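You operate a simulated robot arm through the tools that you are given. There is no shell and no other tool.

The job below is to be done with a simulated robot arm. You get a single attempt, and the scene is never put back.

Task
Start the rack's slice, then stop it with cancel before it burns.
Fine: use the outer slot, leave the dial on 6; the slice goes back into the same gap, the fifth.

It is judged by the outcome, as a careful person would: the job done as asked, and still so three seconds after it is handed in. It fails if anything else is knocked over, pushed out of place, dropped, spilled or broken.

Robot
A 6-joint arm with a two-finger parallel gripper, fixed in place. Base frame: the origin is at the foot of the arm, x ahead of it, y to its left, z up. Readings come in mm, degrees, newtons and seconds.
With the tool pointing down near the work surface it reaches from about 360 to 760 mm from the base axis. Its first joint turns from -66.0 to 66.0 degrees. Payload 2.45 kg.
Tool frame: the origin (TCP) lies between the finger pads and is the grasp point; the fingertips stand 24 mm ahead of it; z points along the fingers, y is the line along which they close. Largest opening 68 mm; finger width 17, thickness 10; the body of the gripper, 40 by 70 mm, starts 41 mm behind the TCP.
Orientation is that of the tool frame in the base frame, as a unit quaternion [x, y, z, w]. With the fingers straight down and closing along the base's y, the tool's x points along the base's -x, its y along +y and its z along -z.

Tools
- The arm moves only by the tool jog_arm. Its arguments are lists of equal length, an entry for each row: "slide": the shift along the tool's x, y, z in mm, a list of three; "turn": the turn, a rotation vector about the tool's x, y, z in degrees, a list of three; "jaw": the gripper command, from -1 (shut) to 1 (fully open), values between in proportion. In form: {"slide": [[x, y, z], ...], "turn": [[wx, wy, wz], ...], "jaw": [jaw, ...]}. A call has 1 to 20 rows; each row shifts and turns the commanded pose from where the row before left it, along the tool's axes as they then stand. Each row takes 0.2 s and may step no farther than 50 mm and 8.6 degrees from the row before; otherwise, or with a gripper value out of range, the whole call is refused. Where a pose cannot be reached the arm comes as near as it can. A force on the tool above 90 N (or 10 N above the force at the start of the call, whichever is more), or a blocked arm, ends the call early, and 0.2 s more pass. The fingers move at their own pace (about 108 mm/s each) and stop on an object; they squeeze with about 43 N. The grip force told is the motor's: it shows also when the fingers shut on nothing. Time passes only in rows, and 0.2 s behind the last, so rows that do not move let the fingers close. The reply holds the time, the measured pose of the TCP, the force on the tool along the base axes, the opening and the grip force, in the units named above and with some noise, with the torque about the TCP (base axes, N m) and any sound that the robot's microphone picked up.
- Cameras (640 x 400 px; columns grow to the right, rows downward): "scene" is fixed at [169.7, 413, 1477.5]; the picture's right is [-0.75, -0.66, 0.00], its down [-0.30, 0.34, -0.89] and it looks along [0.58, -0.67, -0.46] (base axes); focal length 321 px, centre (320, 200). "wrist" rides on the gripper at [84, 11, -75] in the tool frame; the picture's right is [-0.13, 0.99, 0.00], its down [-0.60, -0.08, -0.79] and it looks along [-0.79, -0.10, 0.61] (tool axes); focal length 251 px, centre (320, 200). There is no depth. A picture from a camera that has moved, and an enlarged one, comes with that camera's place and axes in the base frame and with its lens.
- snapshot(camera): a new picture of that camera. It takes no simulated time.
- inspect(camera, box): a new picture of the part [left, top, right, bottom] of that camera's present view, enlarged. It takes no simulated time.
- job_done(): hands the job in; it is judged then, once.

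Places have to be worked out from the pictures, the camera data and where the tool is seen. Open the gripper and draw the arm clear of the work before you hand the job in, unless the task says otherwise.

The tools are called after "Request:" by a JSON object that holds its "api" and its "payload". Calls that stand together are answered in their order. jog_arm: Moves the arm, as the interface text tells. Its arguments: {"type":"object","properties":{"slide":{"type":"array","items":{"type":"array","items":{"type":"number"}}},"turn":{"type":"array","items":{"type":"array","items":{"type":"number"}}},"jaw":{"type":"array","items":{"type":"number"}}},"required":["slide","turn","jaw"]} The other tools are called the same way: snapshot (camera) takes a picture; inspect (camera, box) takes an enlarged picture of a part of a camera's view; job_done () hands the job in.

At the start:

```text
t: 0.0
eef_pos: [476.2, -161.9, 1358.2]
orientation: [0.0, 1.0, 0.0, 0.0]
force: [-0.3, 0.4, -0.5]
moment: [0.0, -0.01, 0.01]
opening: 68.3
grasp_force: 0.0
```

scene: 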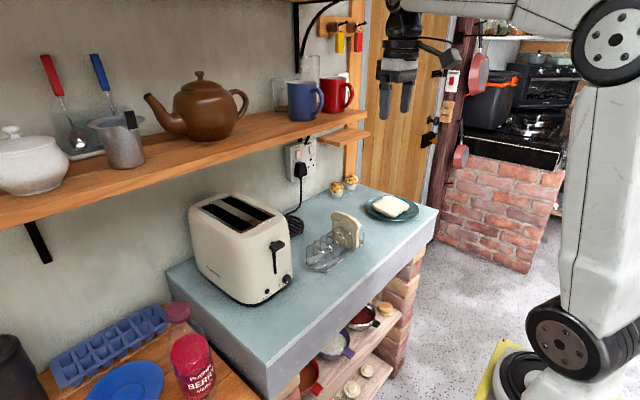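
wrist: 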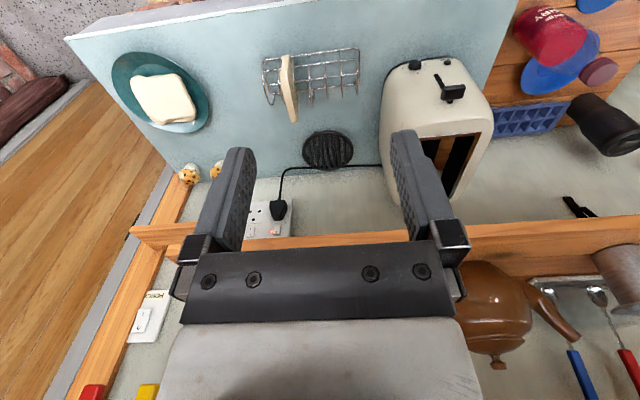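

I'll begin by looking closely at the toaster, the rack and the wrist view to work out where things are.

Request:
{"api": "inspect", "payload": {"camera": "scene", "box": [170, 160, 330, 320]}}

Request:
{"api": "inspect", "payload": {"camera": "scene", "box": [290, 180, 450, 290]}}

Request:
{"api": "inspect", "payload": {"camera": "wrist", "box": [240, 30, 380, 140]}}

Request:
{"api": "inspect", "payload": {"camera": "wrist", "box": [360, 30, 520, 210]}}

```text
2.50 times, centred on (250, 240) of scene
camera zoom: at [169.7, 413.0, 1477.5], right [-0.75, -0.66, 0.0], down [-0.3, 0.34, -0.89], along [0.58, -0.67, -0.46], focal length 802 px, centre (495, 100)
```

zoom: 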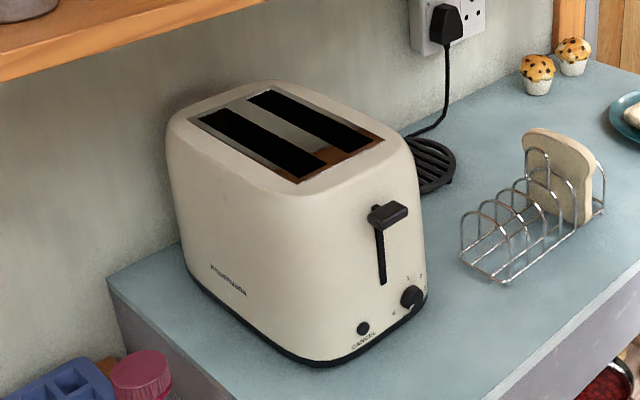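

```text
3.64 times, centred on (370, 235) of scene
camera zoom: at [169.7, 413.0, 1477.5], right [-0.75, -0.66, 0.0], down [-0.3, 0.34, -0.89], along [0.58, -0.67, -0.46], focal length 1167 px, centre (138, 73)
```

zoom: 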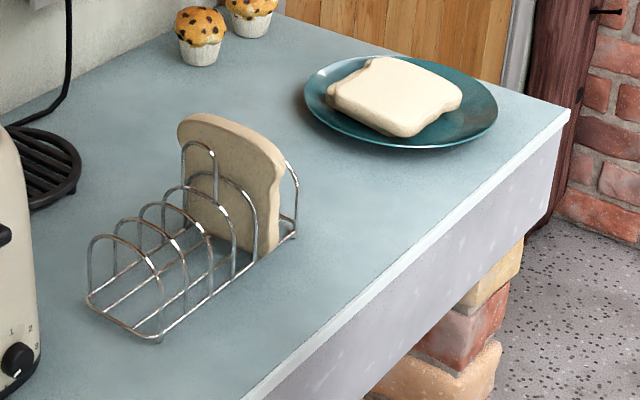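

```text
3.64 times, centred on (310, 85) of wrist
camera zoom: at [392.2, -150.8, 1433.5], right [0.13, 0.99, 0.0], down [0.6, -0.08, 0.79], along [0.79, -0.1, -0.61], focal length 914 px, centre (356, 618)
```

zoom: 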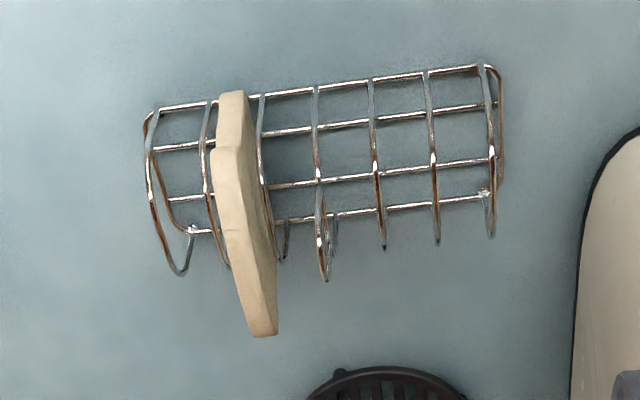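

```text
2.22 times, centred on (440, 120) of wrist
camera zoom: at [392.2, -150.8, 1433.5], right [0.13, 0.99, 0.0], down [0.6, -0.08, 0.79], along [0.79, -0.1, -0.61], focal length 559 px, centre (53, 378)
```

zoom: 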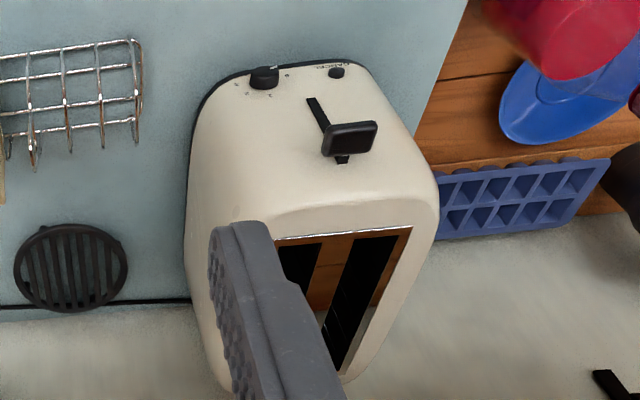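

Triangulating from both pictures puts the lever near (629, 31, 1057), the dial near (640, 0, 935) and cancel near (642, 61, 937). I now lower the arm a little, in free space, for a closer wrist view of the rack and toaster.

Request:
{"api": "jog_arm", "payload": {"slide": [[20, 10, 40], [20, 10, 40], [16, 10, 40]], "turn": [[0, 0, 0], [0, 0, 0], [0, 0, 0]], "jaw": [1, 1, 1]}}

Request:
{"api": "snapshot", "payload": {"camera": "wrist"}}

Request:
{"api": "snapshot", "payload": {"camera": "scene"}}

```text
t: 0.8
eef_pos: [420.2, -132.7, 1237.9]
orientation: [0.0, 1.0, 0.001, 0.0]
force: [1.0, 0.8, -0.6]
moment: [0.0, 0.02, 0.0]
opening: 68.0
grasp_force: 0.1
```

```text
taken
camera wrist: at [336.1, -120.7, 1313.4], right [0.13, 0.99, 0.0], down [0.6, -0.08, 0.79], along [0.79, -0.1, -0.61], focal length 251 px, centre (320, 200)
```

wrist: 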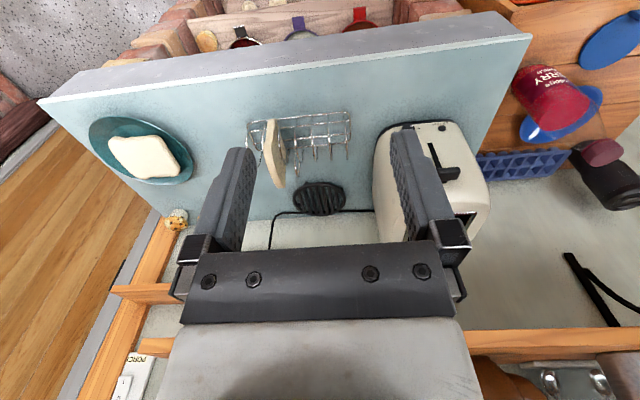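

```text
taken
```

scene: 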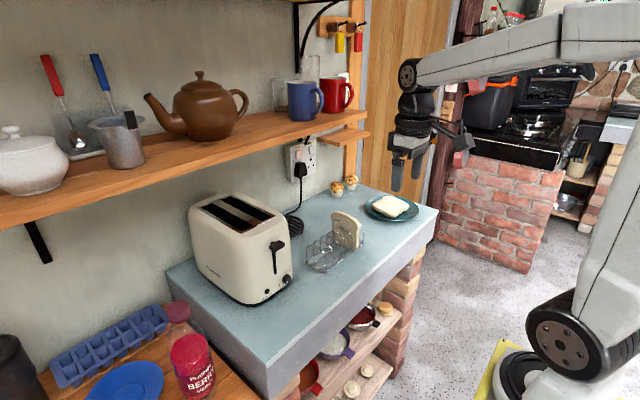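

The shelf's lower front edge works out at about x=718, z=1252, and the toaster reaches under it, so I'll have to go in tilted. I move sideways and up to see the toaster top between the fingers.

Request:
{"api": "jog_arm", "payload": {"slide": [[0, 40, -28], [0, 40, -28], [0, 40, -28], [0, 40, -28], [0, 38, -10]], "turn": [[0, 0, 0], [0, 0, 0], [0, 0, 0], [0, 0, 0], [0, 0, 0]], "jaw": [1, 1, 1, 1, 1]}}

Request:
{"api": "snapshot", "payload": {"camera": "wrist"}}

Request:
{"api": "inspect", "payload": {"camera": "wrist", "box": [250, 90, 410, 230]}}

```text
t: 2.0
eef_pos: [419.4, 68.8, 1361.2]
orientation: [0.002, 1.0, 0.0, 0.0]
force: [-0.4, -0.1, 0.6]
moment: [-0.01, 0.0, 0.02]
opening: 68.2
grasp_force: 0.1
```

```text
taken
camera wrist: at [335.6, 78.5, 1435.7], right [0.13, 0.99, 0.0], down [0.6, -0.08, 0.79], along [0.79, -0.1, -0.61], focal length 251 px, centre (320, 200)
```

wrist: 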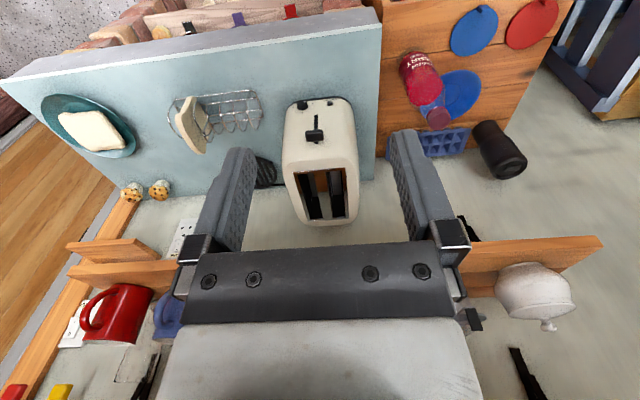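

```text
2.86 times, centred on (330, 160) of wrist
camera zoom: at [335.6, 78.5, 1435.7], right [0.13, 0.99, 0.0], down [0.6, -0.08, 0.79], along [0.79, -0.1, -0.61], focal length 718 px, centre (291, 314)
```

zoom: 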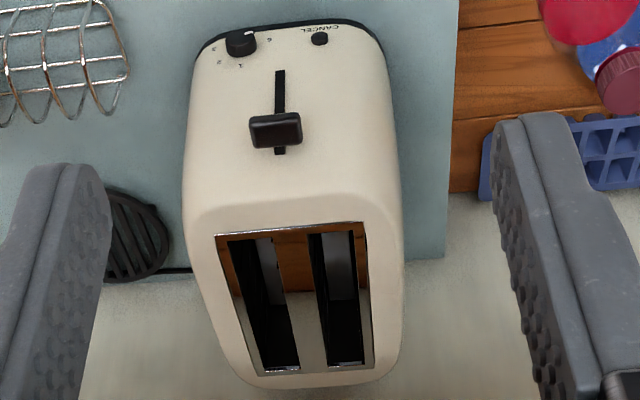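

The toaster is square to the base: top at z≈1090, outer (+y) slot about x 693–857, y 44–74. Next I zoom in on the rack from here to triangulate it against earlier views.

Request:
{"api": "inspect", "payload": {"camera": "wrist", "box": [150, 70, 290, 170]}}

Request:
{"api": "inspect", "payload": {"camera": "scene", "box": [295, 200, 375, 280]}}

Request:
{"api": "inspect", "payload": {"camera": "scene", "box": [230, 230, 310, 310]}}

```text
4.00 times, centred on (220, 120) of wrist
camera zoom: at [335.6, 78.5, 1435.7], right [0.13, 0.99, 0.0], down [0.6, -0.08, 0.79], along [0.79, -0.1, -0.61], focal length 1006 px, centre (720, 520)
```

zoom: 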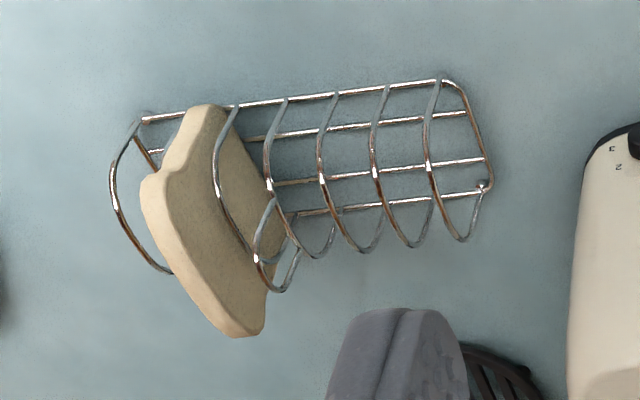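

```text
5.00 times, centred on (335, 240) of scene
camera zoom: at [169.7, 413.0, 1477.5], right [-0.75, -0.66, 0.0], down [-0.3, 0.34, -0.89], along [0.58, -0.67, -0.46], focal length 1604 px, centre (245, 0)
```

zoom: 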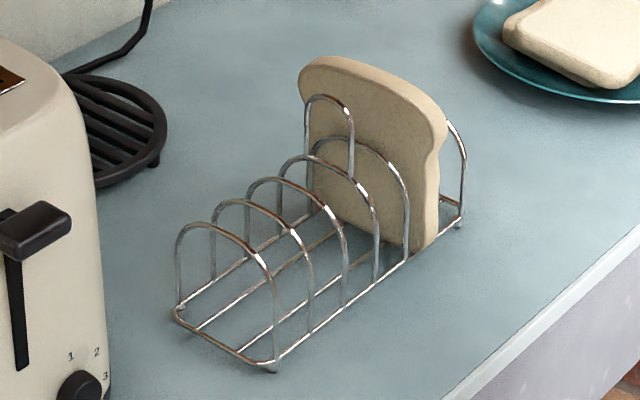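

```text
5.00 times, centred on (270, 270) of scene
camera zoom: at [169.7, 413.0, 1477.5], right [-0.75, -0.66, 0.0], down [-0.3, 0.34, -0.89], along [0.58, -0.67, -0.46], focal length 1604 px, centre (570, -150)
```

zoom: 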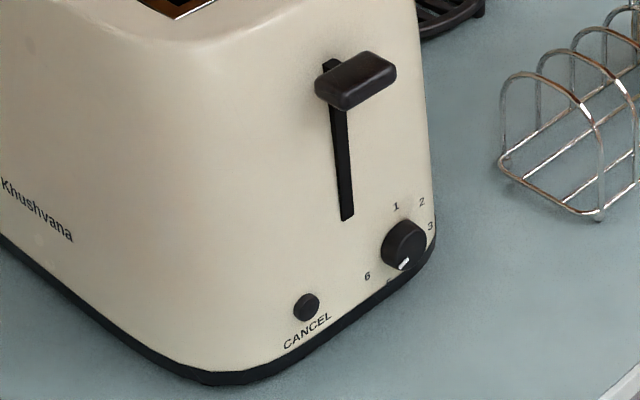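

Let me check what the dial reads before going on, since it must be left on 6.

Request:
{"api": "inspect", "payload": {"camera": "scene", "box": [268, 265, 298, 295]}}

Request:
{"api": "inspect", "payload": {"camera": "wrist", "box": [280, 90, 350, 140]}}

```text
13.33 times, centred on (283, 280) of scene
camera zoom: at [169.7, 413.0, 1477.5], right [-0.75, -0.66, 0.0], down [-0.3, 0.34, -0.89], along [0.58, -0.67, -0.46], focal length 4279 px, centre (813, -867)
```

zoom: 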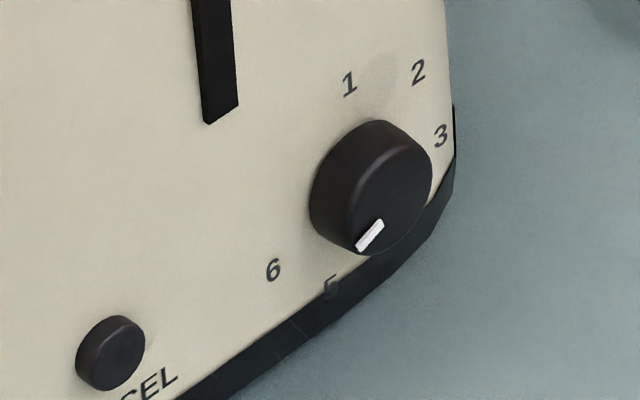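

```text
8.00 times, centred on (315, 115) of wrist
camera zoom: at [335.6, 78.5, 1435.7], right [0.13, 0.99, 0.0], down [0.6, -0.08, 0.79], along [0.79, -0.1, -0.61], focal length 2012 px, centre (360, 880)
```

zoom: 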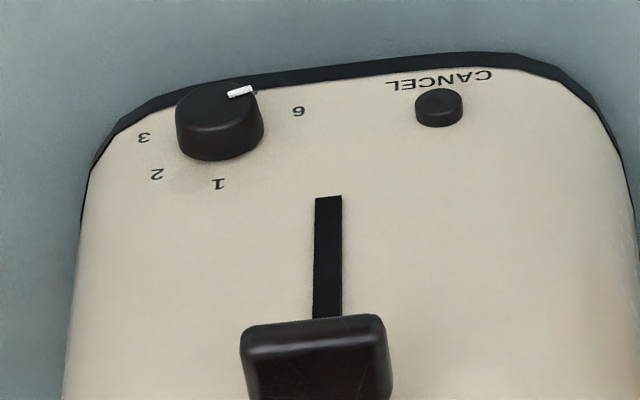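

The dial mark reads 6, and the slice stands in gap 5 (between hoops 5 and 6): centre y≈-240, x≈593–690, z≈917–1021, hoop tops ≈982, handle loop at y≈-195. I go in front of the rack at a safe height and tilt the tool 45° forward, with the jaw opened only about 40 mm so it clears the handle.

Request:
{"api": "jog_arm", "payload": {"slide": [[-2.6, -38.6, 13.9], [-2.6, -38.6, 13.9], [-2.6, -38.6, 13.9], [-2.6, -38.6, 13.9], [-2.6, -38.6, 13.9], [-2.6, -38.6, 13.9], [-2.6, -38.6, 13.9], [-2.6, -38.6, 13.9], [0, 0, 0], [0, 0, 0], [0, 0, 0], [0, 0, 0], [0, 0, 0], [0, 0, 0]], "turn": [[0, 0, 0], [0, 0, 0], [0, 0, 0], [0, 0, 0], [0, 0, 0], [0, 0, 0], [0, 0, 0], [0, 0, 0], [0, -7.5, 0], [0, -7.5, 0], [0, -7.5, 0], [0, -7.5, 0], [0, -7.5, 0], [0, -7.5, 0]], "jaw": [1, 1, 1, 1, 0.2, 0.2, 0.2, 0.2, 0.2, 0.2, 0.2, 0.2, 0.2, 0.2]}}

Request:
{"api": "snapshot", "payload": {"camera": "wrist"}}

Request:
{"api": "snapshot", "payload": {"camera": "scene"}}

```text
t: 5.0
eef_pos: [440.6, -243.1, 1249.7]
orientation: [0.0, 0.923, -0.001, 0.384]
force: [-0.4, -0.1, -0.8]
moment: [-0.01, 0.0, 0.0]
opening: 41.0
grasp_force: 0.1
```

```text
taken
camera wrist: at [328.5, -231.7, 1242.2], right [0.09, 0.99, 0.09], down [-0.14, -0.08, 0.99], along [0.99, -0.1, 0.13], focal length 251 px, centre (320, 200)
```

wrist: 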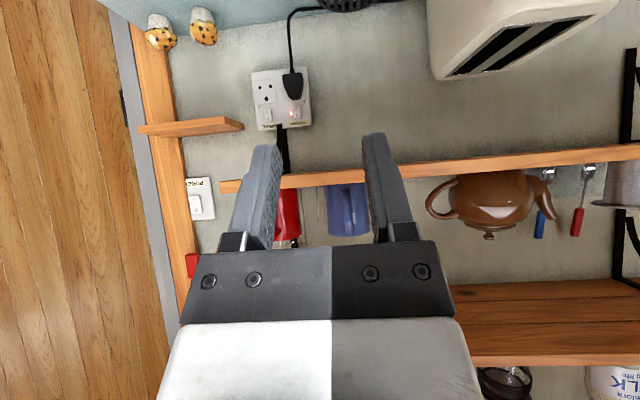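

```text
taken
```

scene: 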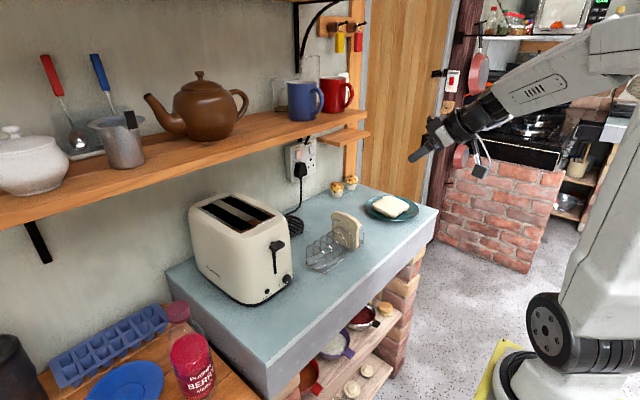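

The 45° tilt holds well. I move down to a pre-grasp spot just short of and above the slice and look again.

Request:
{"api": "jog_arm", "payload": {"slide": [[8.5, 0.6, 42.3], [8.5, 0.6, 42.3], [8.5, 0.6, 42.3], [8.5, 0.6, 42.3], [8.5, 0.6, 42.3], [0, 0, 0]], "turn": [[0, 0, 0], [0, 0, 0], [0, 0, 0], [0, 0, 0], [0, 0, 0], [0, 0, 0]], "jaw": [0.2, 0.2, 0.2, 0.2, 0.2, 0.2]}}

Request:
{"api": "snapshot", "payload": {"camera": "wrist"}}

Request:
{"api": "inspect", "payload": {"camera": "scene", "box": [270, 150, 430, 290]}}

```text
t: 6.4
eef_pos: [560.9, -239.9, 1068.5]
orientation: [0.0, 0.924, -0.001, 0.383]
force: [0.2, 0.0, 0.2]
moment: [0.0, 0.01, 0.03]
opening: 40.8
grasp_force: 0.0
```

```text
taken
camera wrist: at [448.9, -228.9, 1062.6], right [0.09, 0.99, 0.09], down [-0.13, -0.08, 0.99], along [0.99, -0.1, 0.13], focal length 251 px, centre (320, 200)
```

wrist: 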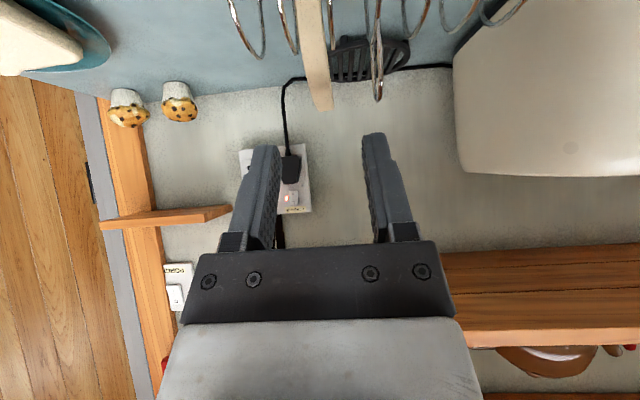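

```text
2.86 times, centred on (350, 220) of scene
camera zoom: at [169.7, 413.0, 1477.5], right [-0.75, -0.66, 0.0], down [-0.3, 0.34, -0.89], along [0.58, -0.67, -0.46], focal length 917 px, centre (234, 143)
```

zoom: 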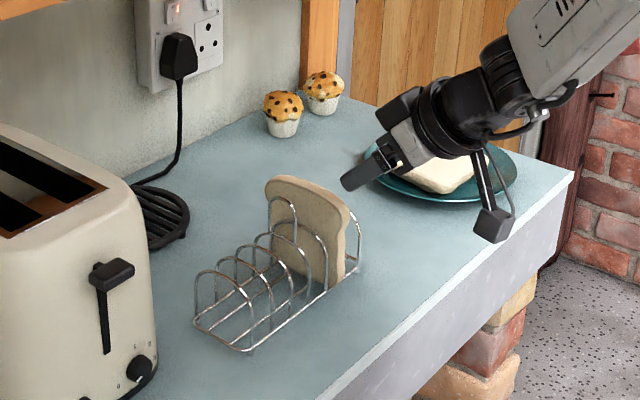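

The slice sits at y≈-239, centred between the fingers, with hoop tops at about 980 and the handle at y≈-200. I narrow the jaw to about 36 mm and advance along the tool axis so the fingertips stay above the hoops.

Request:
{"api": "jog_arm", "payload": {"slide": [[-0.45, 0.5, 20.8], [-0.45, 0, 20.8], [-0.45, 0, 20.8], [-0.45, 0, 20.8], [0, 0, 0]], "turn": [[0, 0, 0], [0, 0, 0], [0, 0, 0], [0, 0, 0], [0, 0, 0]], "jaw": [0.05, 0.05, 0.05, 0.05, 0.05]}}

Request:
{"api": "snapshot", "payload": {"camera": "wrist"}}

Request:
{"api": "inspect", "payload": {"camera": "scene", "box": [300, 190, 380, 260]}}

```text
t: 7.6
eef_pos: [622.1, -238.9, 1011.9]
orientation: [0.0, 0.924, 0.0, 0.382]
force: [0.3, -0.6, -0.4]
moment: [-0.01, 0.0, -0.02]
opening: 35.8
grasp_force: 0.1
```

```text
taken
camera wrist: at [509.6, -228.3, 1005.3], right [0.09, 0.99, 0.09], down [-0.13, -0.08, 0.99], along [0.99, -0.1, 0.13], focal length 251 px, centre (320, 200)
```

wrist: 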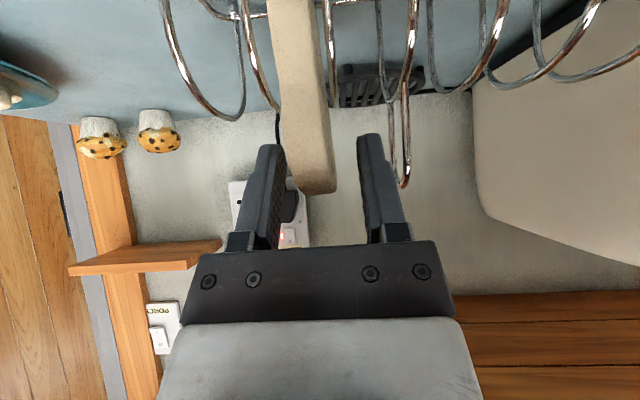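

```text
5.71 times, centred on (340, 225) of scene
camera zoom: at [169.7, 413.0, 1477.5], right [-0.75, -0.66, 0.0], down [-0.3, 0.34, -0.89], along [0.58, -0.67, -0.46], focal length 1834 px, centre (206, 57)
```

zoom: 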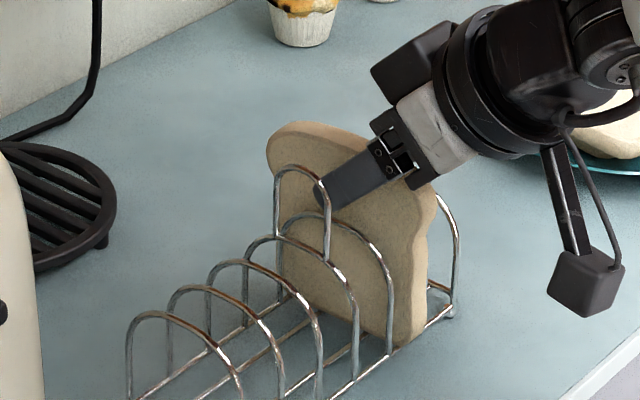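

The fingers straddle the slice's upper near part, with the slice about 2 mm toward −y of the centre. I shift 2 mm and close.

Request:
{"api": "jog_arm", "payload": {"slide": [[0, -2, 0], [0, 0, 0], [0, 0, 0], [0, 0, 0]], "turn": [[0, 0, 0], [0, 0, 0], [0, 0, 0], [0, 0, 0]], "jaw": [0.05, -1, -1, -1]}}

Request:
{"api": "snapshot", "payload": {"camera": "wrist"}}

Request:
{"api": "inspect", "payload": {"camera": "scene", "box": [300, 190, 380, 260]}}

```text
t: 8.6
eef_pos: [622.0, -240.5, 1012.8]
orientation: [0.001, 0.924, -0.001, 0.382]
force: [-0.1, -0.2, 1.6]
moment: [-0.06, -0.02, -0.02]
opening: 12.3
grasp_force: 33.1
```

```text
taken
camera wrist: at [509.0, -230.3, 1005.8], right [0.09, 0.99, 0.09], down [-0.13, -0.08, 0.99], along [0.99, -0.1, 0.13], focal length 251 px, centre (320, 200)
```

wrist: 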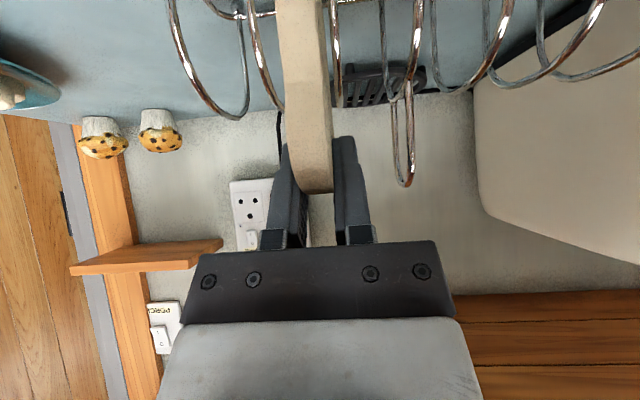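

```text
5.71 times, centred on (340, 225) of scene
camera zoom: at [169.7, 413.0, 1477.5], right [-0.75, -0.66, 0.0], down [-0.3, 0.34, -0.89], along [0.58, -0.67, -0.46], focal length 1834 px, centre (206, 57)
```

zoom: 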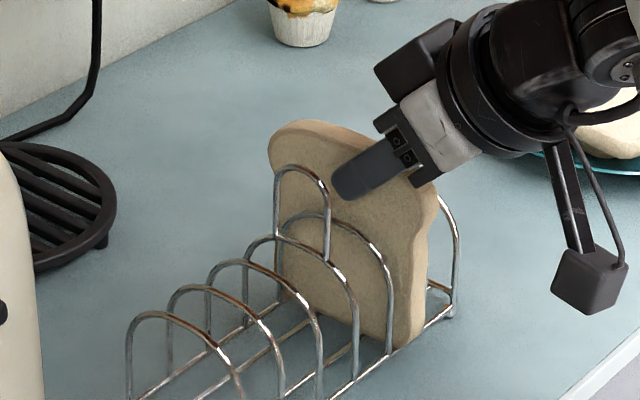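

Gripped: 12 mm opening, about 33 N. I record this pose (622, -240.5, 1012.8) for the return and lift straight up out of the gap.

Request:
{"api": "jog_arm", "payload": {"slide": [[-10, 0, -10], [-20, 0, -20], [-29.7, 0, -29.7], [-29.7, 0, -29.7], [-29.7, 0, -29.7], [0, 0, 0]], "turn": [[0, 0, 0], [0, 0, 0], [0, 0, 0], [0, 0, 0], [0, 0, 0], [0, 0, 0]], "jaw": [-1, -1, -1, -1, -1, -1]}}

Request:
{"api": "snapshot", "payload": {"camera": "wrist"}}

Request:
{"api": "inspect", "payload": {"camera": "scene", "box": [290, 110, 450, 270]}}

```text
t: 10.0
eef_pos: [620.6, -241.2, 1180.2]
orientation: [0.0, 0.924, -0.001, 0.383]
force: [0.3, -0.5, -1.7]
moment: [0.0, 0.04, 0.0]
opening: 12.3
grasp_force: 32.7
```

```text
taken
camera wrist: at [508.3, -230.3, 1174.4], right [0.09, 0.99, 0.09], down [-0.13, -0.08, 0.99], along [0.99, -0.1, 0.13], focal length 251 px, centre (320, 200)
```

wrist: 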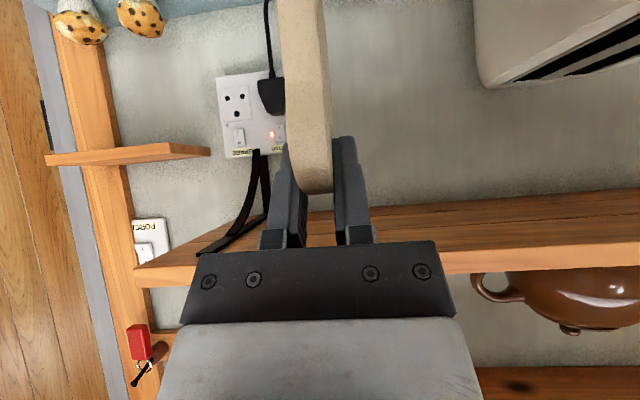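

```text
2.50 times, centred on (370, 190) of scene
camera zoom: at [169.7, 413.0, 1477.5], right [-0.75, -0.66, 0.0], down [-0.3, 0.34, -0.89], along [0.58, -0.67, -0.46], focal length 802 px, centre (195, 225)
```

zoom: 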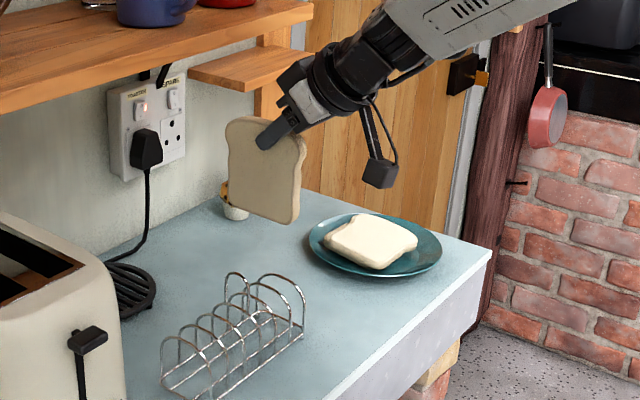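

The slice came out cleanly. Before going under the shelf I check the shape of the gripper's upper side, where there seems to be a black block.

Request:
{"api": "inspect", "payload": {"camera": "scene", "box": [375, 110, 455, 190]}}

```text
5.00 times, centred on (415, 150) of scene
camera zoom: at [169.7, 413.0, 1477.5], right [-0.75, -0.66, 0.0], down [-0.3, 0.34, -0.89], along [0.58, -0.67, -0.46], focal length 1604 px, centre (-155, 450)
```

zoom: 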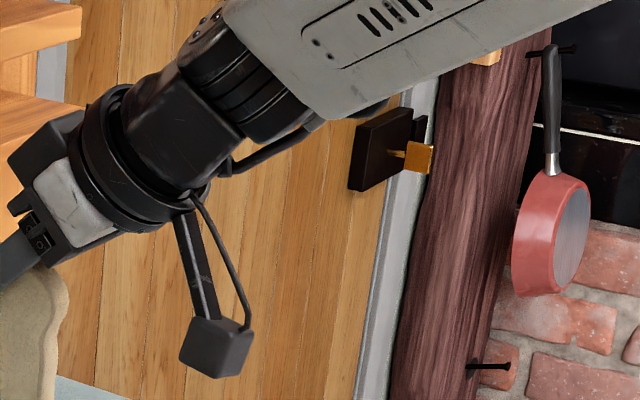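

The block sticks out roughly 40 mm on the upper side, so I'll enter the slot with the slice pitched nose-up about 10° and level it once it's lower. First I carry the slice across in front of the shelf, to x≈600 and the outer slot's y.

Request:
{"api": "jog_arm", "payload": {"slide": [[-2.6, 37.6, -6.2], [-2.6, 37.6, -6.2], [-2.6, 37.6, -6.2], [-2.6, 37.6, -6.2], [-2.6, 37.6, -6.2], [-2.6, 37.6, -6.2], [-2.6, 37.6, -6.2], [-2.6, 37.6, -6.2], [0, 0, 0]], "turn": [[0, 0, 0], [0, 0, 0], [0, 0, 0], [0, 0, 0], [0, 0, 0], [0, 0, 0], [0, 0, 0], [0, 0, 0], [0, 0, 0]], "jaw": [-1, -1, -1, -1, -1, -1, -1, -1, -1]}}

Request:
{"api": "snapshot", "payload": {"camera": "wrist"}}

Request:
{"api": "snapshot", "payload": {"camera": "scene"}}

```text
t: 12.0
eef_pos: [598.8, 61.0, 1229.9]
orientation: [0.0, 0.924, 0.0, 0.383]
force: [-0.3, 0.6, 0.2]
moment: [-0.01, 0.02, -0.01]
opening: 12.1
grasp_force: 31.9
```

```text
taken
camera wrist: at [487.5, 70.6, 1224.0], right [0.09, 0.99, 0.09], down [-0.13, -0.08, 0.99], along [0.99, -0.1, 0.13], focal length 251 px, centre (320, 200)
```

wrist: 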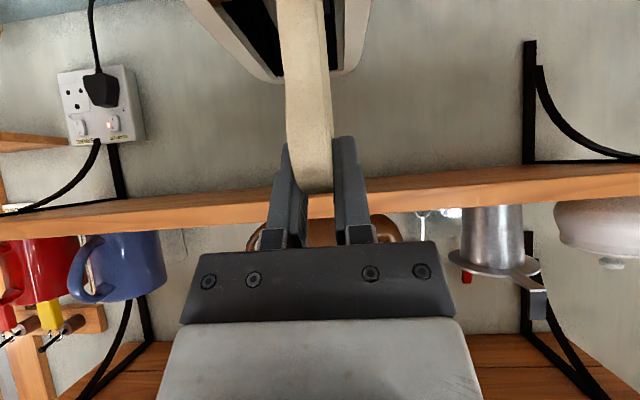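

```text
taken
```

scene: 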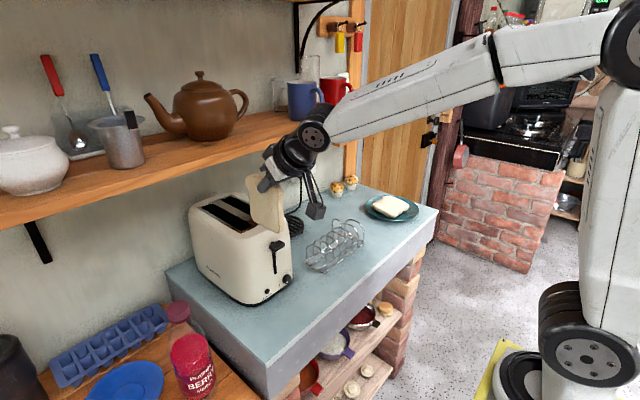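

Next, a zoomed wrist view to check how the slice lines up with the slots.

Request:
{"api": "inspect", "payload": {"camera": "wrist", "box": [170, 0, 410, 150]}}

Request:
{"api": "inspect", "payload": {"camera": "scene", "box": [180, 120, 340, 260]}}

```text
2.67 times, centred on (290, 75) of wrist
camera zoom: at [487.5, 70.6, 1224.0], right [0.09, 0.99, 0.09], down [-0.13, -0.08, 0.99], along [0.99, -0.1, 0.13], focal length 670 px, centre (400, 533)
```

zoom: 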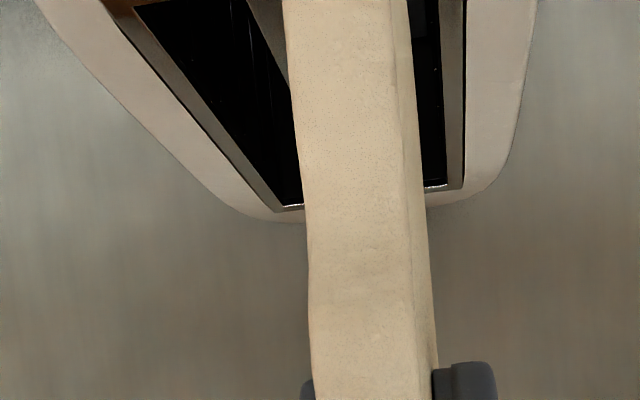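

```text
2.86 times, centred on (260, 190) of scene
camera zoom: at [169.7, 413.0, 1477.5], right [-0.75, -0.66, 0.0], down [-0.3, 0.34, -0.89], along [0.58, -0.67, -0.46], focal length 917 px, centre (491, 229)
```

zoom: 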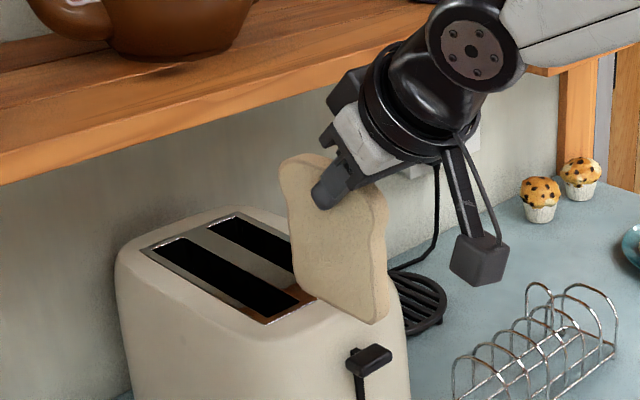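

Slice centre is y≈60.5 and the slot's about 43.5–73.5, so I shift −2 mm. I pitch the tool to 55° (slice nose-up 10°) and move in above the slot's front with the slice bottom about 12 mm above the toaster.

Request:
{"api": "jog_arm", "payload": {"slide": [[0, 0, 0], [0, 0, 0], [-13, -0.8, 32], [-13, -0.8, 32], [-13, -0.8, 32], [0, 0, 0]], "turn": [[0, -5, 0], [0, -5, 0], [0, 0, 0], [0, 0, 0], [0, 0, 0], [0, 0, 0]], "jaw": [-1, -1, -1, -1, -1, -1]}}

Request:
{"api": "snapshot", "payload": {"camera": "wrist"}}

Request:
{"api": "inspect", "payload": {"camera": "scene", "box": [180, 100, 340, 260]}}

```text
t: 13.4
eef_pos: [701.6, 57.2, 1207.4]
orientation: [0.0, 0.887, 0.0, 0.461]
force: [0.1, 0.6, -0.4]
moment: [0.01, 0.01, 0.0]
opening: 12.1
grasp_force: 32.4
```

```text
taken
camera wrist: at [592.1, 67.8, 1181.4], right [0.07, 0.99, 0.11], down [-0.3, -0.08, 0.95], along [0.95, -0.1, 0.3], focal length 251 px, centre (320, 200)
```

wrist: 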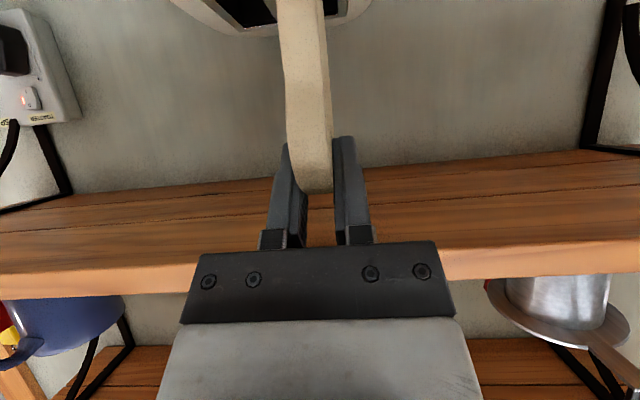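

```text
2.50 times, centred on (260, 180) of scene
camera zoom: at [169.7, 413.0, 1477.5], right [-0.75, -0.66, 0.0], down [-0.3, 0.34, -0.89], along [0.58, -0.67, -0.46], focal length 802 px, centre (470, 250)
```

zoom: 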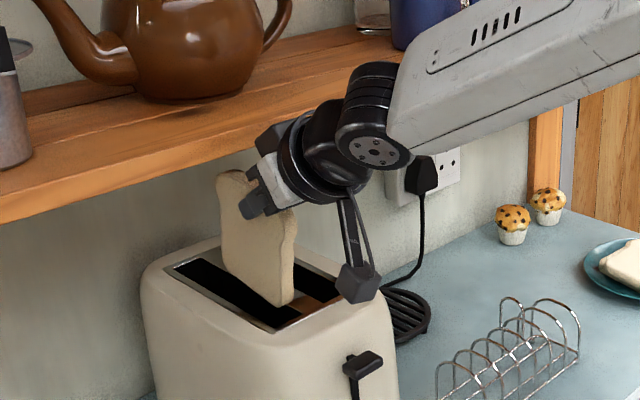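

The shelf edge is confirmed at (719, 1252), and the gripper is in front of it. I nudge the near-bottom corner just behind the slot's front lip and check before lowering.

Request:
{"api": "jog_arm", "payload": {"slide": [[1.8, 1.3, 18.4], [0, 0, 0]], "turn": [[0, 0, 0], [0, 0, 0]], "jaw": [-1, -1]}}

Request:
{"api": "inspect", "payload": {"camera": "scene", "box": [200, 130, 290, 220]}}

Request:
{"api": "inspect", "payload": {"camera": "wrist", "box": [220, 0, 400, 100]}}

```text
t: 14.0
eef_pos: [714.7, 57.6, 1196.4]
orientation: [0.0, 0.887, 0.0, 0.462]
force: [-0.3, 0.2, 0.5]
moment: [0.0, 0.01, 0.02]
opening: 12.3
grasp_force: 32.1
```

```text
4.44 times, centred on (245, 175) of scene
camera zoom: at [169.7, 413.0, 1477.5], right [-0.75, -0.66, 0.0], down [-0.3, 0.34, -0.89], along [0.58, -0.67, -0.46], focal length 1426 px, centre (653, 311)
```

zoom: 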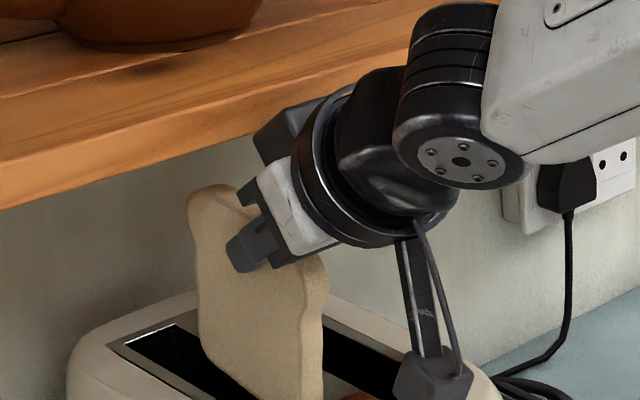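

```text
3.56 times, centred on (310, 50) of wrist
camera zoom: at [605.5, 69.3, 1169.4], right [0.07, 0.99, 0.11], down [-0.3, -0.08, 0.95], along [0.95, -0.1, 0.3], focal length 894 px, centre (356, 733)
```

zoom: 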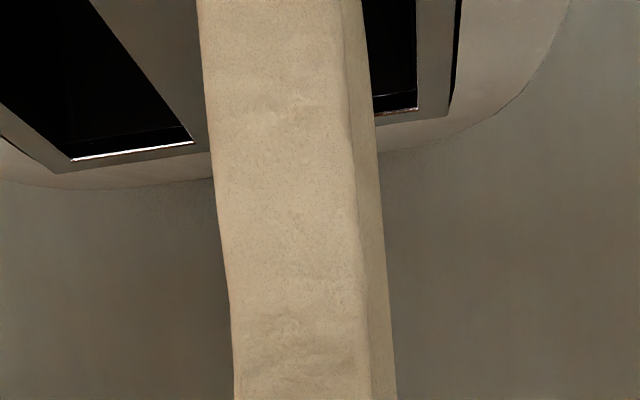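

I look at the slice's bottom corner relative to the slot from the scene camera.

Request:
{"api": "inspect", "payload": {"camera": "scene", "box": [210, 180, 290, 240]}}

```text
6.67 times, centred on (250, 210) of scene
camera zoom: at [169.7, 413.0, 1477.5], right [-0.75, -0.66, 0.0], down [-0.3, 0.34, -0.89], along [0.58, -0.67, -0.46], focal length 2139 px, centre (787, 133)
```

zoom: 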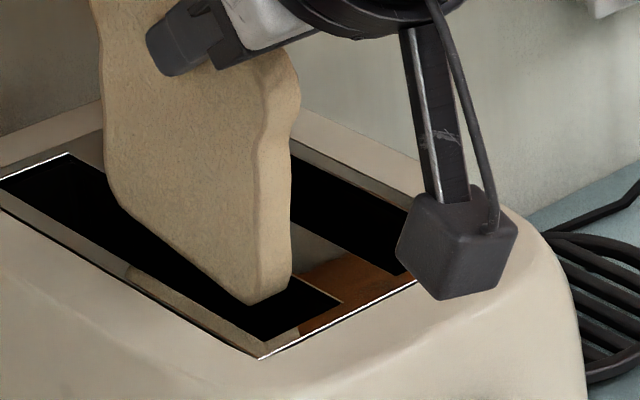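

Both views now agree the slice is centred in the outer slot's width, with its near corner about 19 mm behind the slot's front end. I lower it into the slot, still pitched.

Request:
{"api": "jog_arm", "payload": {"slide": [[8.2, 0, 5.75], [8.2, 0, 5.75], [8.2, 0, 5.75], [8.2, 0, 5.75], [0, 0, 0]], "turn": [[0, 0, 0], [0, 0, 0], [0, 0, 0], [0, 0, 0], [0, 0, 0]], "jaw": [-1, -1, -1, -1, -1]}}

Request:
{"api": "inspect", "payload": {"camera": "scene", "box": [200, 140, 300, 240]}}

Request:
{"api": "inspect", "payload": {"camera": "wrist", "box": [220, 0, 400, 100]}}

```text
t: 15.2
eef_pos: [716.0, 58.0, 1155.2]
orientation: [0.0, 0.887, 0.001, 0.462]
force: [-0.3, -0.2, -0.1]
moment: [0.02, 0.06, 0.02]
opening: 12.2
grasp_force: 32.6
```

```text
4.00 times, centred on (250, 190) of scene
camera zoom: at [169.7, 413.0, 1477.5], right [-0.75, -0.66, 0.0], down [-0.3, 0.34, -0.89], along [0.58, -0.67, -0.46], focal length 1284 px, centre (600, 240)
```

zoom: 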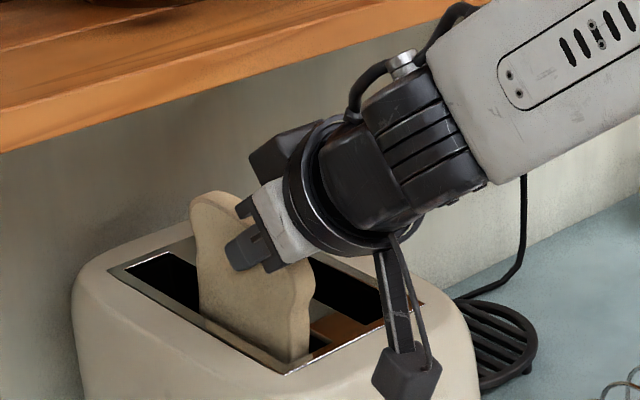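

```text
3.56 times, centred on (310, 50) of wrist
camera zoom: at [606.0, 69.4, 1129.4], right [0.07, 0.99, 0.11], down [-0.3, -0.08, 0.95], along [0.95, -0.1, 0.29], focal length 894 px, centre (356, 733)
```

zoom: 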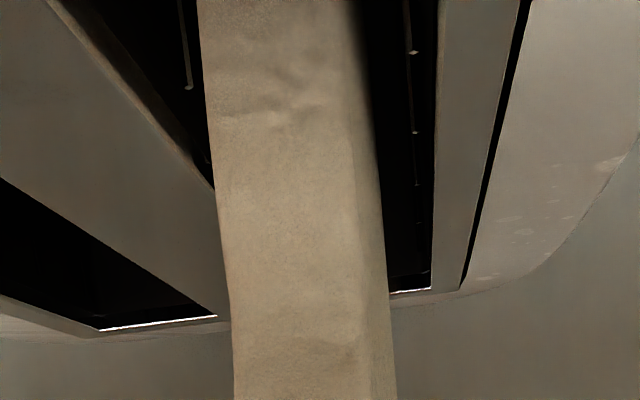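

It's in the slot with no contact force. I level the slice back to 45° while moving the TCP forward 17 mm so the bottom corner stays put.

Request:
{"api": "jog_arm", "payload": {"slide": [[-2.0, 0, 9.0], [-2.8, 0, 8.8], [0, 0, 0]], "turn": [[0, 5, 0], [0, 5, 0], [0, 0, 0]], "jaw": [-1, -1, -1]}}

Request:
{"api": "inspect", "payload": {"camera": "scene", "box": [200, 140, 300, 240]}}

Request:
{"api": "snapshot", "payload": {"camera": "wrist"}}

```text
t: 16.0
eef_pos: [728.7, 55.1, 1151.2]
orientation: [0.003, 0.914, -0.007, 0.405]
force: [-0.2, 0.2, -1.2]
moment: [0.01, 0.01, -0.02]
opening: 12.2
grasp_force: 32.7
out of reach, approached as far as the arm can: row 1
```

```text
4.00 times, centred on (250, 190) of scene
camera zoom: at [169.7, 412.9, 1477.5], right [-0.75, -0.66, 0.0], down [-0.3, 0.34, -0.89], along [0.58, -0.67, -0.46], focal length 1284 px, centre (600, 240)
```

zoom: 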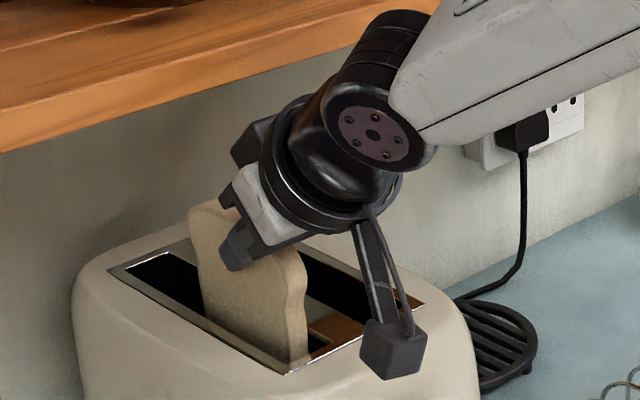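

```text
taken
camera wrist: at [617.4, 67.2, 1138.9], right [0.1, 0.99, 0.09], down [-0.18, -0.07, 0.98], along [0.98, -0.11, 0.17], focal length 251 px, centre (320, 200)
```

wrist: 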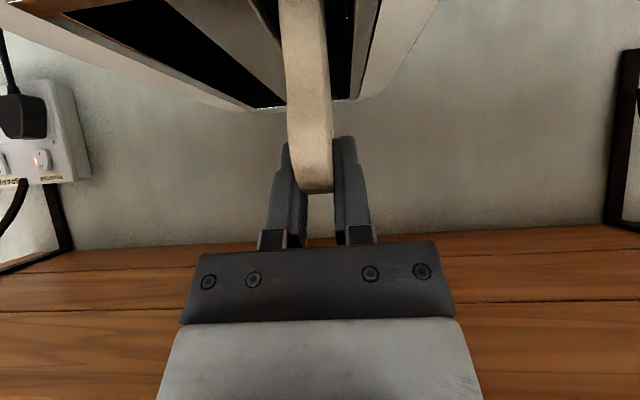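

Row 1 was reported as not fully reachable: the wrist passed near a straight-wrist singularity, and y reads 55 with tilt about 48°. I let it settle with still rows and read again.

Request:
{"api": "jog_arm", "payload": {"slide": [[0, 0, 0], [0, 0, 0]], "turn": [[0, 0, 0], [0, 0, 0]], "jaw": [-1, -1]}}

Request:
{"api": "inspect", "payload": {"camera": "wrist", "box": [220, 0, 400, 120]}}

```text
t: 16.6
eef_pos: [729.7, 55.2, 1151.0]
orientation: [0.003, 0.914, -0.005, 0.405]
force: [-0.2, -0.9, -0.3]
moment: [0.0, 0.01, 0.01]
opening: 12.2
grasp_force: 32.2
```

```text
3.33 times, centred on (310, 60) of wrist
camera zoom: at [617.5, 67.9, 1139.1], right [0.1, 0.99, 0.09], down [-0.18, -0.07, 0.98], along [0.98, -0.11, 0.17], focal length 838 px, centre (353, 667)
```

zoom: 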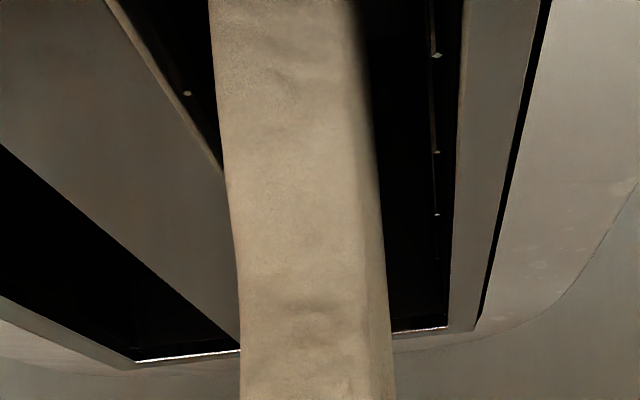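

The commanded pose was clipped there; the slice is still free in the slot (48–62 within 42–74). I correct y by +2.6 mm and the last 2.8° of tilt.

Request:
{"api": "jog_arm", "payload": {"slide": [[-1.0, 1.3, 1.1], [-1.0, 1.3, 1.1], [0, 0, 0]], "turn": [[0, 1.4, 0], [0, 1.4, 0], [0, 0, 0]], "jaw": [-1, -1, -1]}}

Request:
{"api": "inspect", "payload": {"camera": "scene", "box": [200, 140, 300, 240]}}

```text
t: 17.4
eef_pos: [732.4, 58.3, 1151.5]
orientation: [0.004, 0.924, -0.006, 0.383]
force: [0.4, 0.2, 0.7]
moment: [0.03, 0.0, 0.0]
opening: 12.4
grasp_force: 32.6
```

```text
4.00 times, centred on (250, 190) of scene
camera zoom: at [169.7, 413.0, 1477.5], right [-0.75, -0.66, 0.0], down [-0.3, 0.34, -0.89], along [0.58, -0.67, -0.46], focal length 1284 px, centre (600, 240)
```

zoom: 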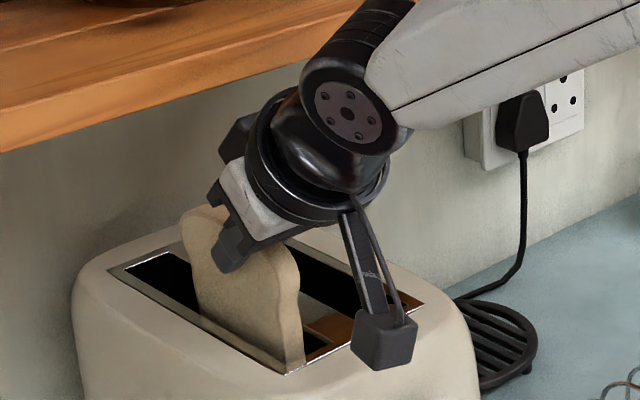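

Level and centred. I lower in small steps, watching the force for contact with the carriage.

Request:
{"api": "jog_arm", "payload": {"slide": [[4.24, 0, 4.24], [4.24, 0, 4.24], [0, 0, 0]], "turn": [[0, 0, 0], [0, 0, 0], [0, 0, 0]], "jaw": [-1, -1, -1]}}

Request:
{"api": "jog_arm", "payload": {"slide": [[2.83, 0, 2.83], [2.83, 0, 2.83], [0, 0, 0]], "turn": [[0, 0, 0], [0, 0, 0], [0, 0, 0]], "jaw": [-1, -1, -1]}}

Request:
{"api": "inspect", "payload": {"camera": "scene", "box": [200, 140, 300, 240]}}

Request:
{"api": "snapshot", "payload": {"camera": "wrist"}}

```text
t: 18.2
eef_pos: [732.0, 58.2, 1139.1]
orientation: [0.003, 0.924, -0.005, 0.382]
force: [1.0, -0.5, -0.5]
moment: [-0.02, 0.01, 0.02]
opening: 12.0
grasp_force: 32.2
```

```text
t: 19.0
eef_pos: [732.7, 58.9, 1131.0]
orientation: [0.005, 0.924, -0.007, 0.382]
force: [0.5, -0.2, -0.4]
moment: [-0.04, 0.04, -0.01]
opening: 12.0
grasp_force: 32.5
```

```text
4.00 times, centred on (250, 190) of scene
camera zoom: at [169.7, 413.0, 1477.5], right [-0.75, -0.66, 0.0], down [-0.3, 0.34, -0.89], along [0.58, -0.67, -0.46], focal length 1284 px, centre (600, 240)
```

zoom: 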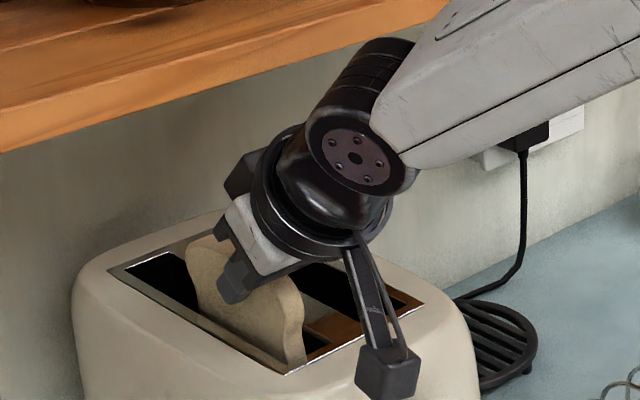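

```text
taken
camera wrist: at [619.7, 70.5, 1124.3], right [0.1, 0.99, 0.08], down [-0.13, -0.07, 0.99], along [0.99, -0.11, 0.13], focal length 251 px, centre (320, 200)
```

wrist: 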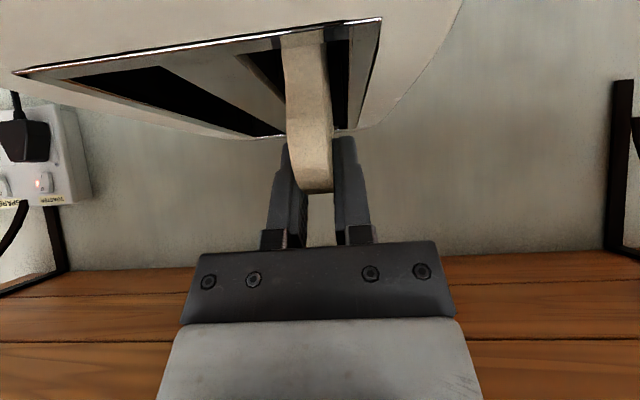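

No contact yet, with fingertips about 14 mm above the frame. I lower another 7 mm.

Request:
{"api": "jog_arm", "payload": {"slide": [[2.5, -0.4, 2.5], [2.5, -0.4, 2.5], [0, 0, 0]], "turn": [[0, 0, 0], [0, 0, 0], [0, 0, 0]], "jaw": [-1, -1, -1]}}

Request:
{"api": "inspect", "payload": {"camera": "wrist", "box": [220, 0, 420, 200]}}

Request:
{"api": "inspect", "payload": {"camera": "scene", "box": [215, 180, 285, 240]}}

```text
t: 19.8
eef_pos: [731.3, 57.5, 1125.2]
orientation: [0.004, 0.924, -0.006, 0.383]
force: [0.7, 0.0, -0.8]
moment: [0.01, 0.03, -0.01]
opening: 12.3
grasp_force: 32.0
```

```text
2.00 times, centred on (320, 100) of wrist
camera zoom: at [619.9, 69.7, 1117.7], right [0.1, 0.99, 0.08], down [-0.13, -0.07, 0.99], along [0.99, -0.11, 0.13], focal length 503 px, centre (320, 400)
```

zoom: 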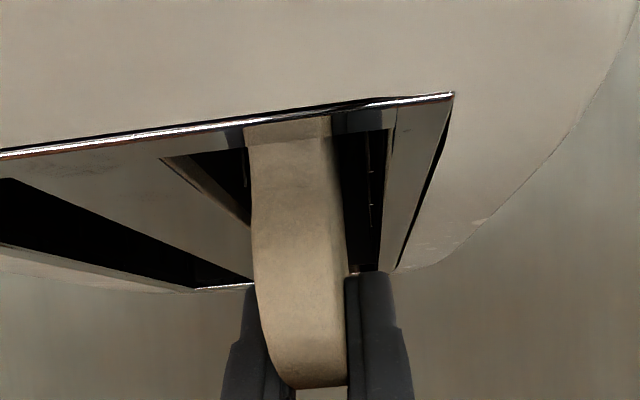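

```text
6.67 times, centred on (250, 210) of scene
camera zoom: at [169.7, 413.0, 1477.5], right [-0.75, -0.66, 0.0], down [-0.3, 0.34, -0.89], along [0.58, -0.67, -0.46], focal length 2139 px, centre (787, 133)
```

zoom: 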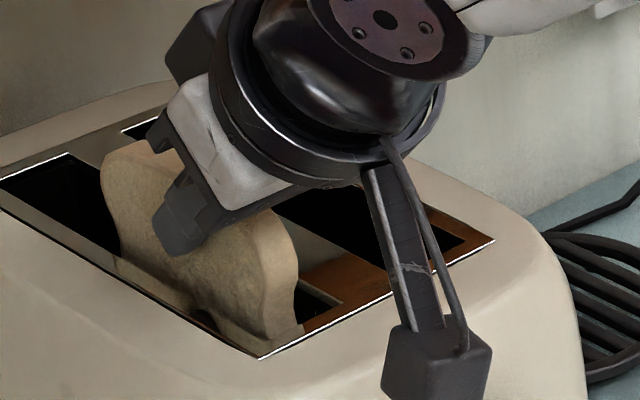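

About 9 mm is left between fingertips and frame and there's still no contact. I go 3 mm lower and open the jaw moderately to let the slice settle on the carriage.

Request:
{"api": "jog_arm", "payload": {"slide": [[2.1, 0.3, 2.1], [0, 0, 0], [0, 0, 0], [0, 0, 0], [0, 0, 0]], "turn": [[0, 0, 0], [0, 0, 0], [0, 0, 0], [0, 0, 0], [0, 0, 0]], "jaw": [-1, -1, -0.4, 0.05, 0.05]}}

Request:
{"api": "inspect", "payload": {"camera": "wrist", "box": [220, 0, 420, 200]}}

Request:
{"api": "inspect", "payload": {"camera": "scene", "box": [215, 180, 285, 240]}}

```text
t: 21.0
eef_pos: [732.8, 56.0, 1121.5]
orientation: [0.004, 0.924, -0.007, 0.382]
force: [0.0, -0.9, -0.6]
moment: [-0.01, 0.0, 0.02]
opening: 35.6
grasp_force: 0.0
```

```text
2.00 times, centred on (320, 100) of wrist
camera zoom: at [620.0, 70.1, 1114.7], right [0.1, 0.99, 0.08], down [-0.13, -0.07, 0.99], along [0.99, -0.11, 0.13], focal length 503 px, centre (320, 400)
```

zoom: 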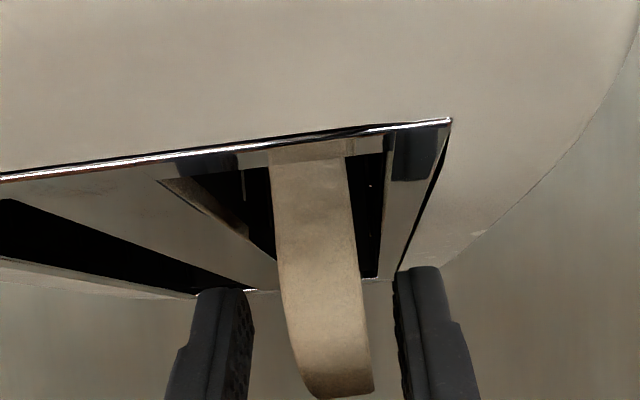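

```text
6.67 times, centred on (250, 210) of scene
camera zoom: at [169.7, 413.0, 1477.5], right [-0.75, -0.66, 0.0], down [-0.3, 0.34, -0.89], along [0.58, -0.67, -0.46], focal length 2139 px, centre (787, 133)
```

zoom: 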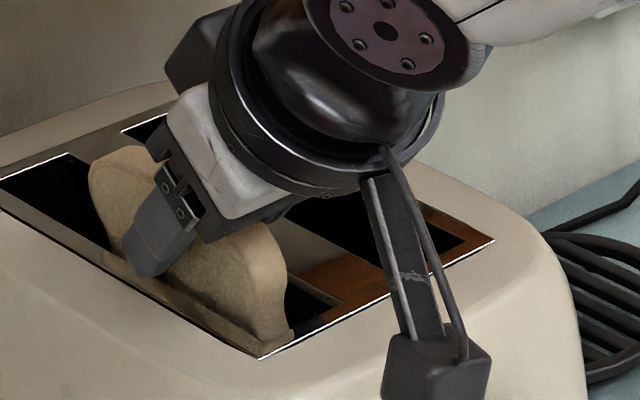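

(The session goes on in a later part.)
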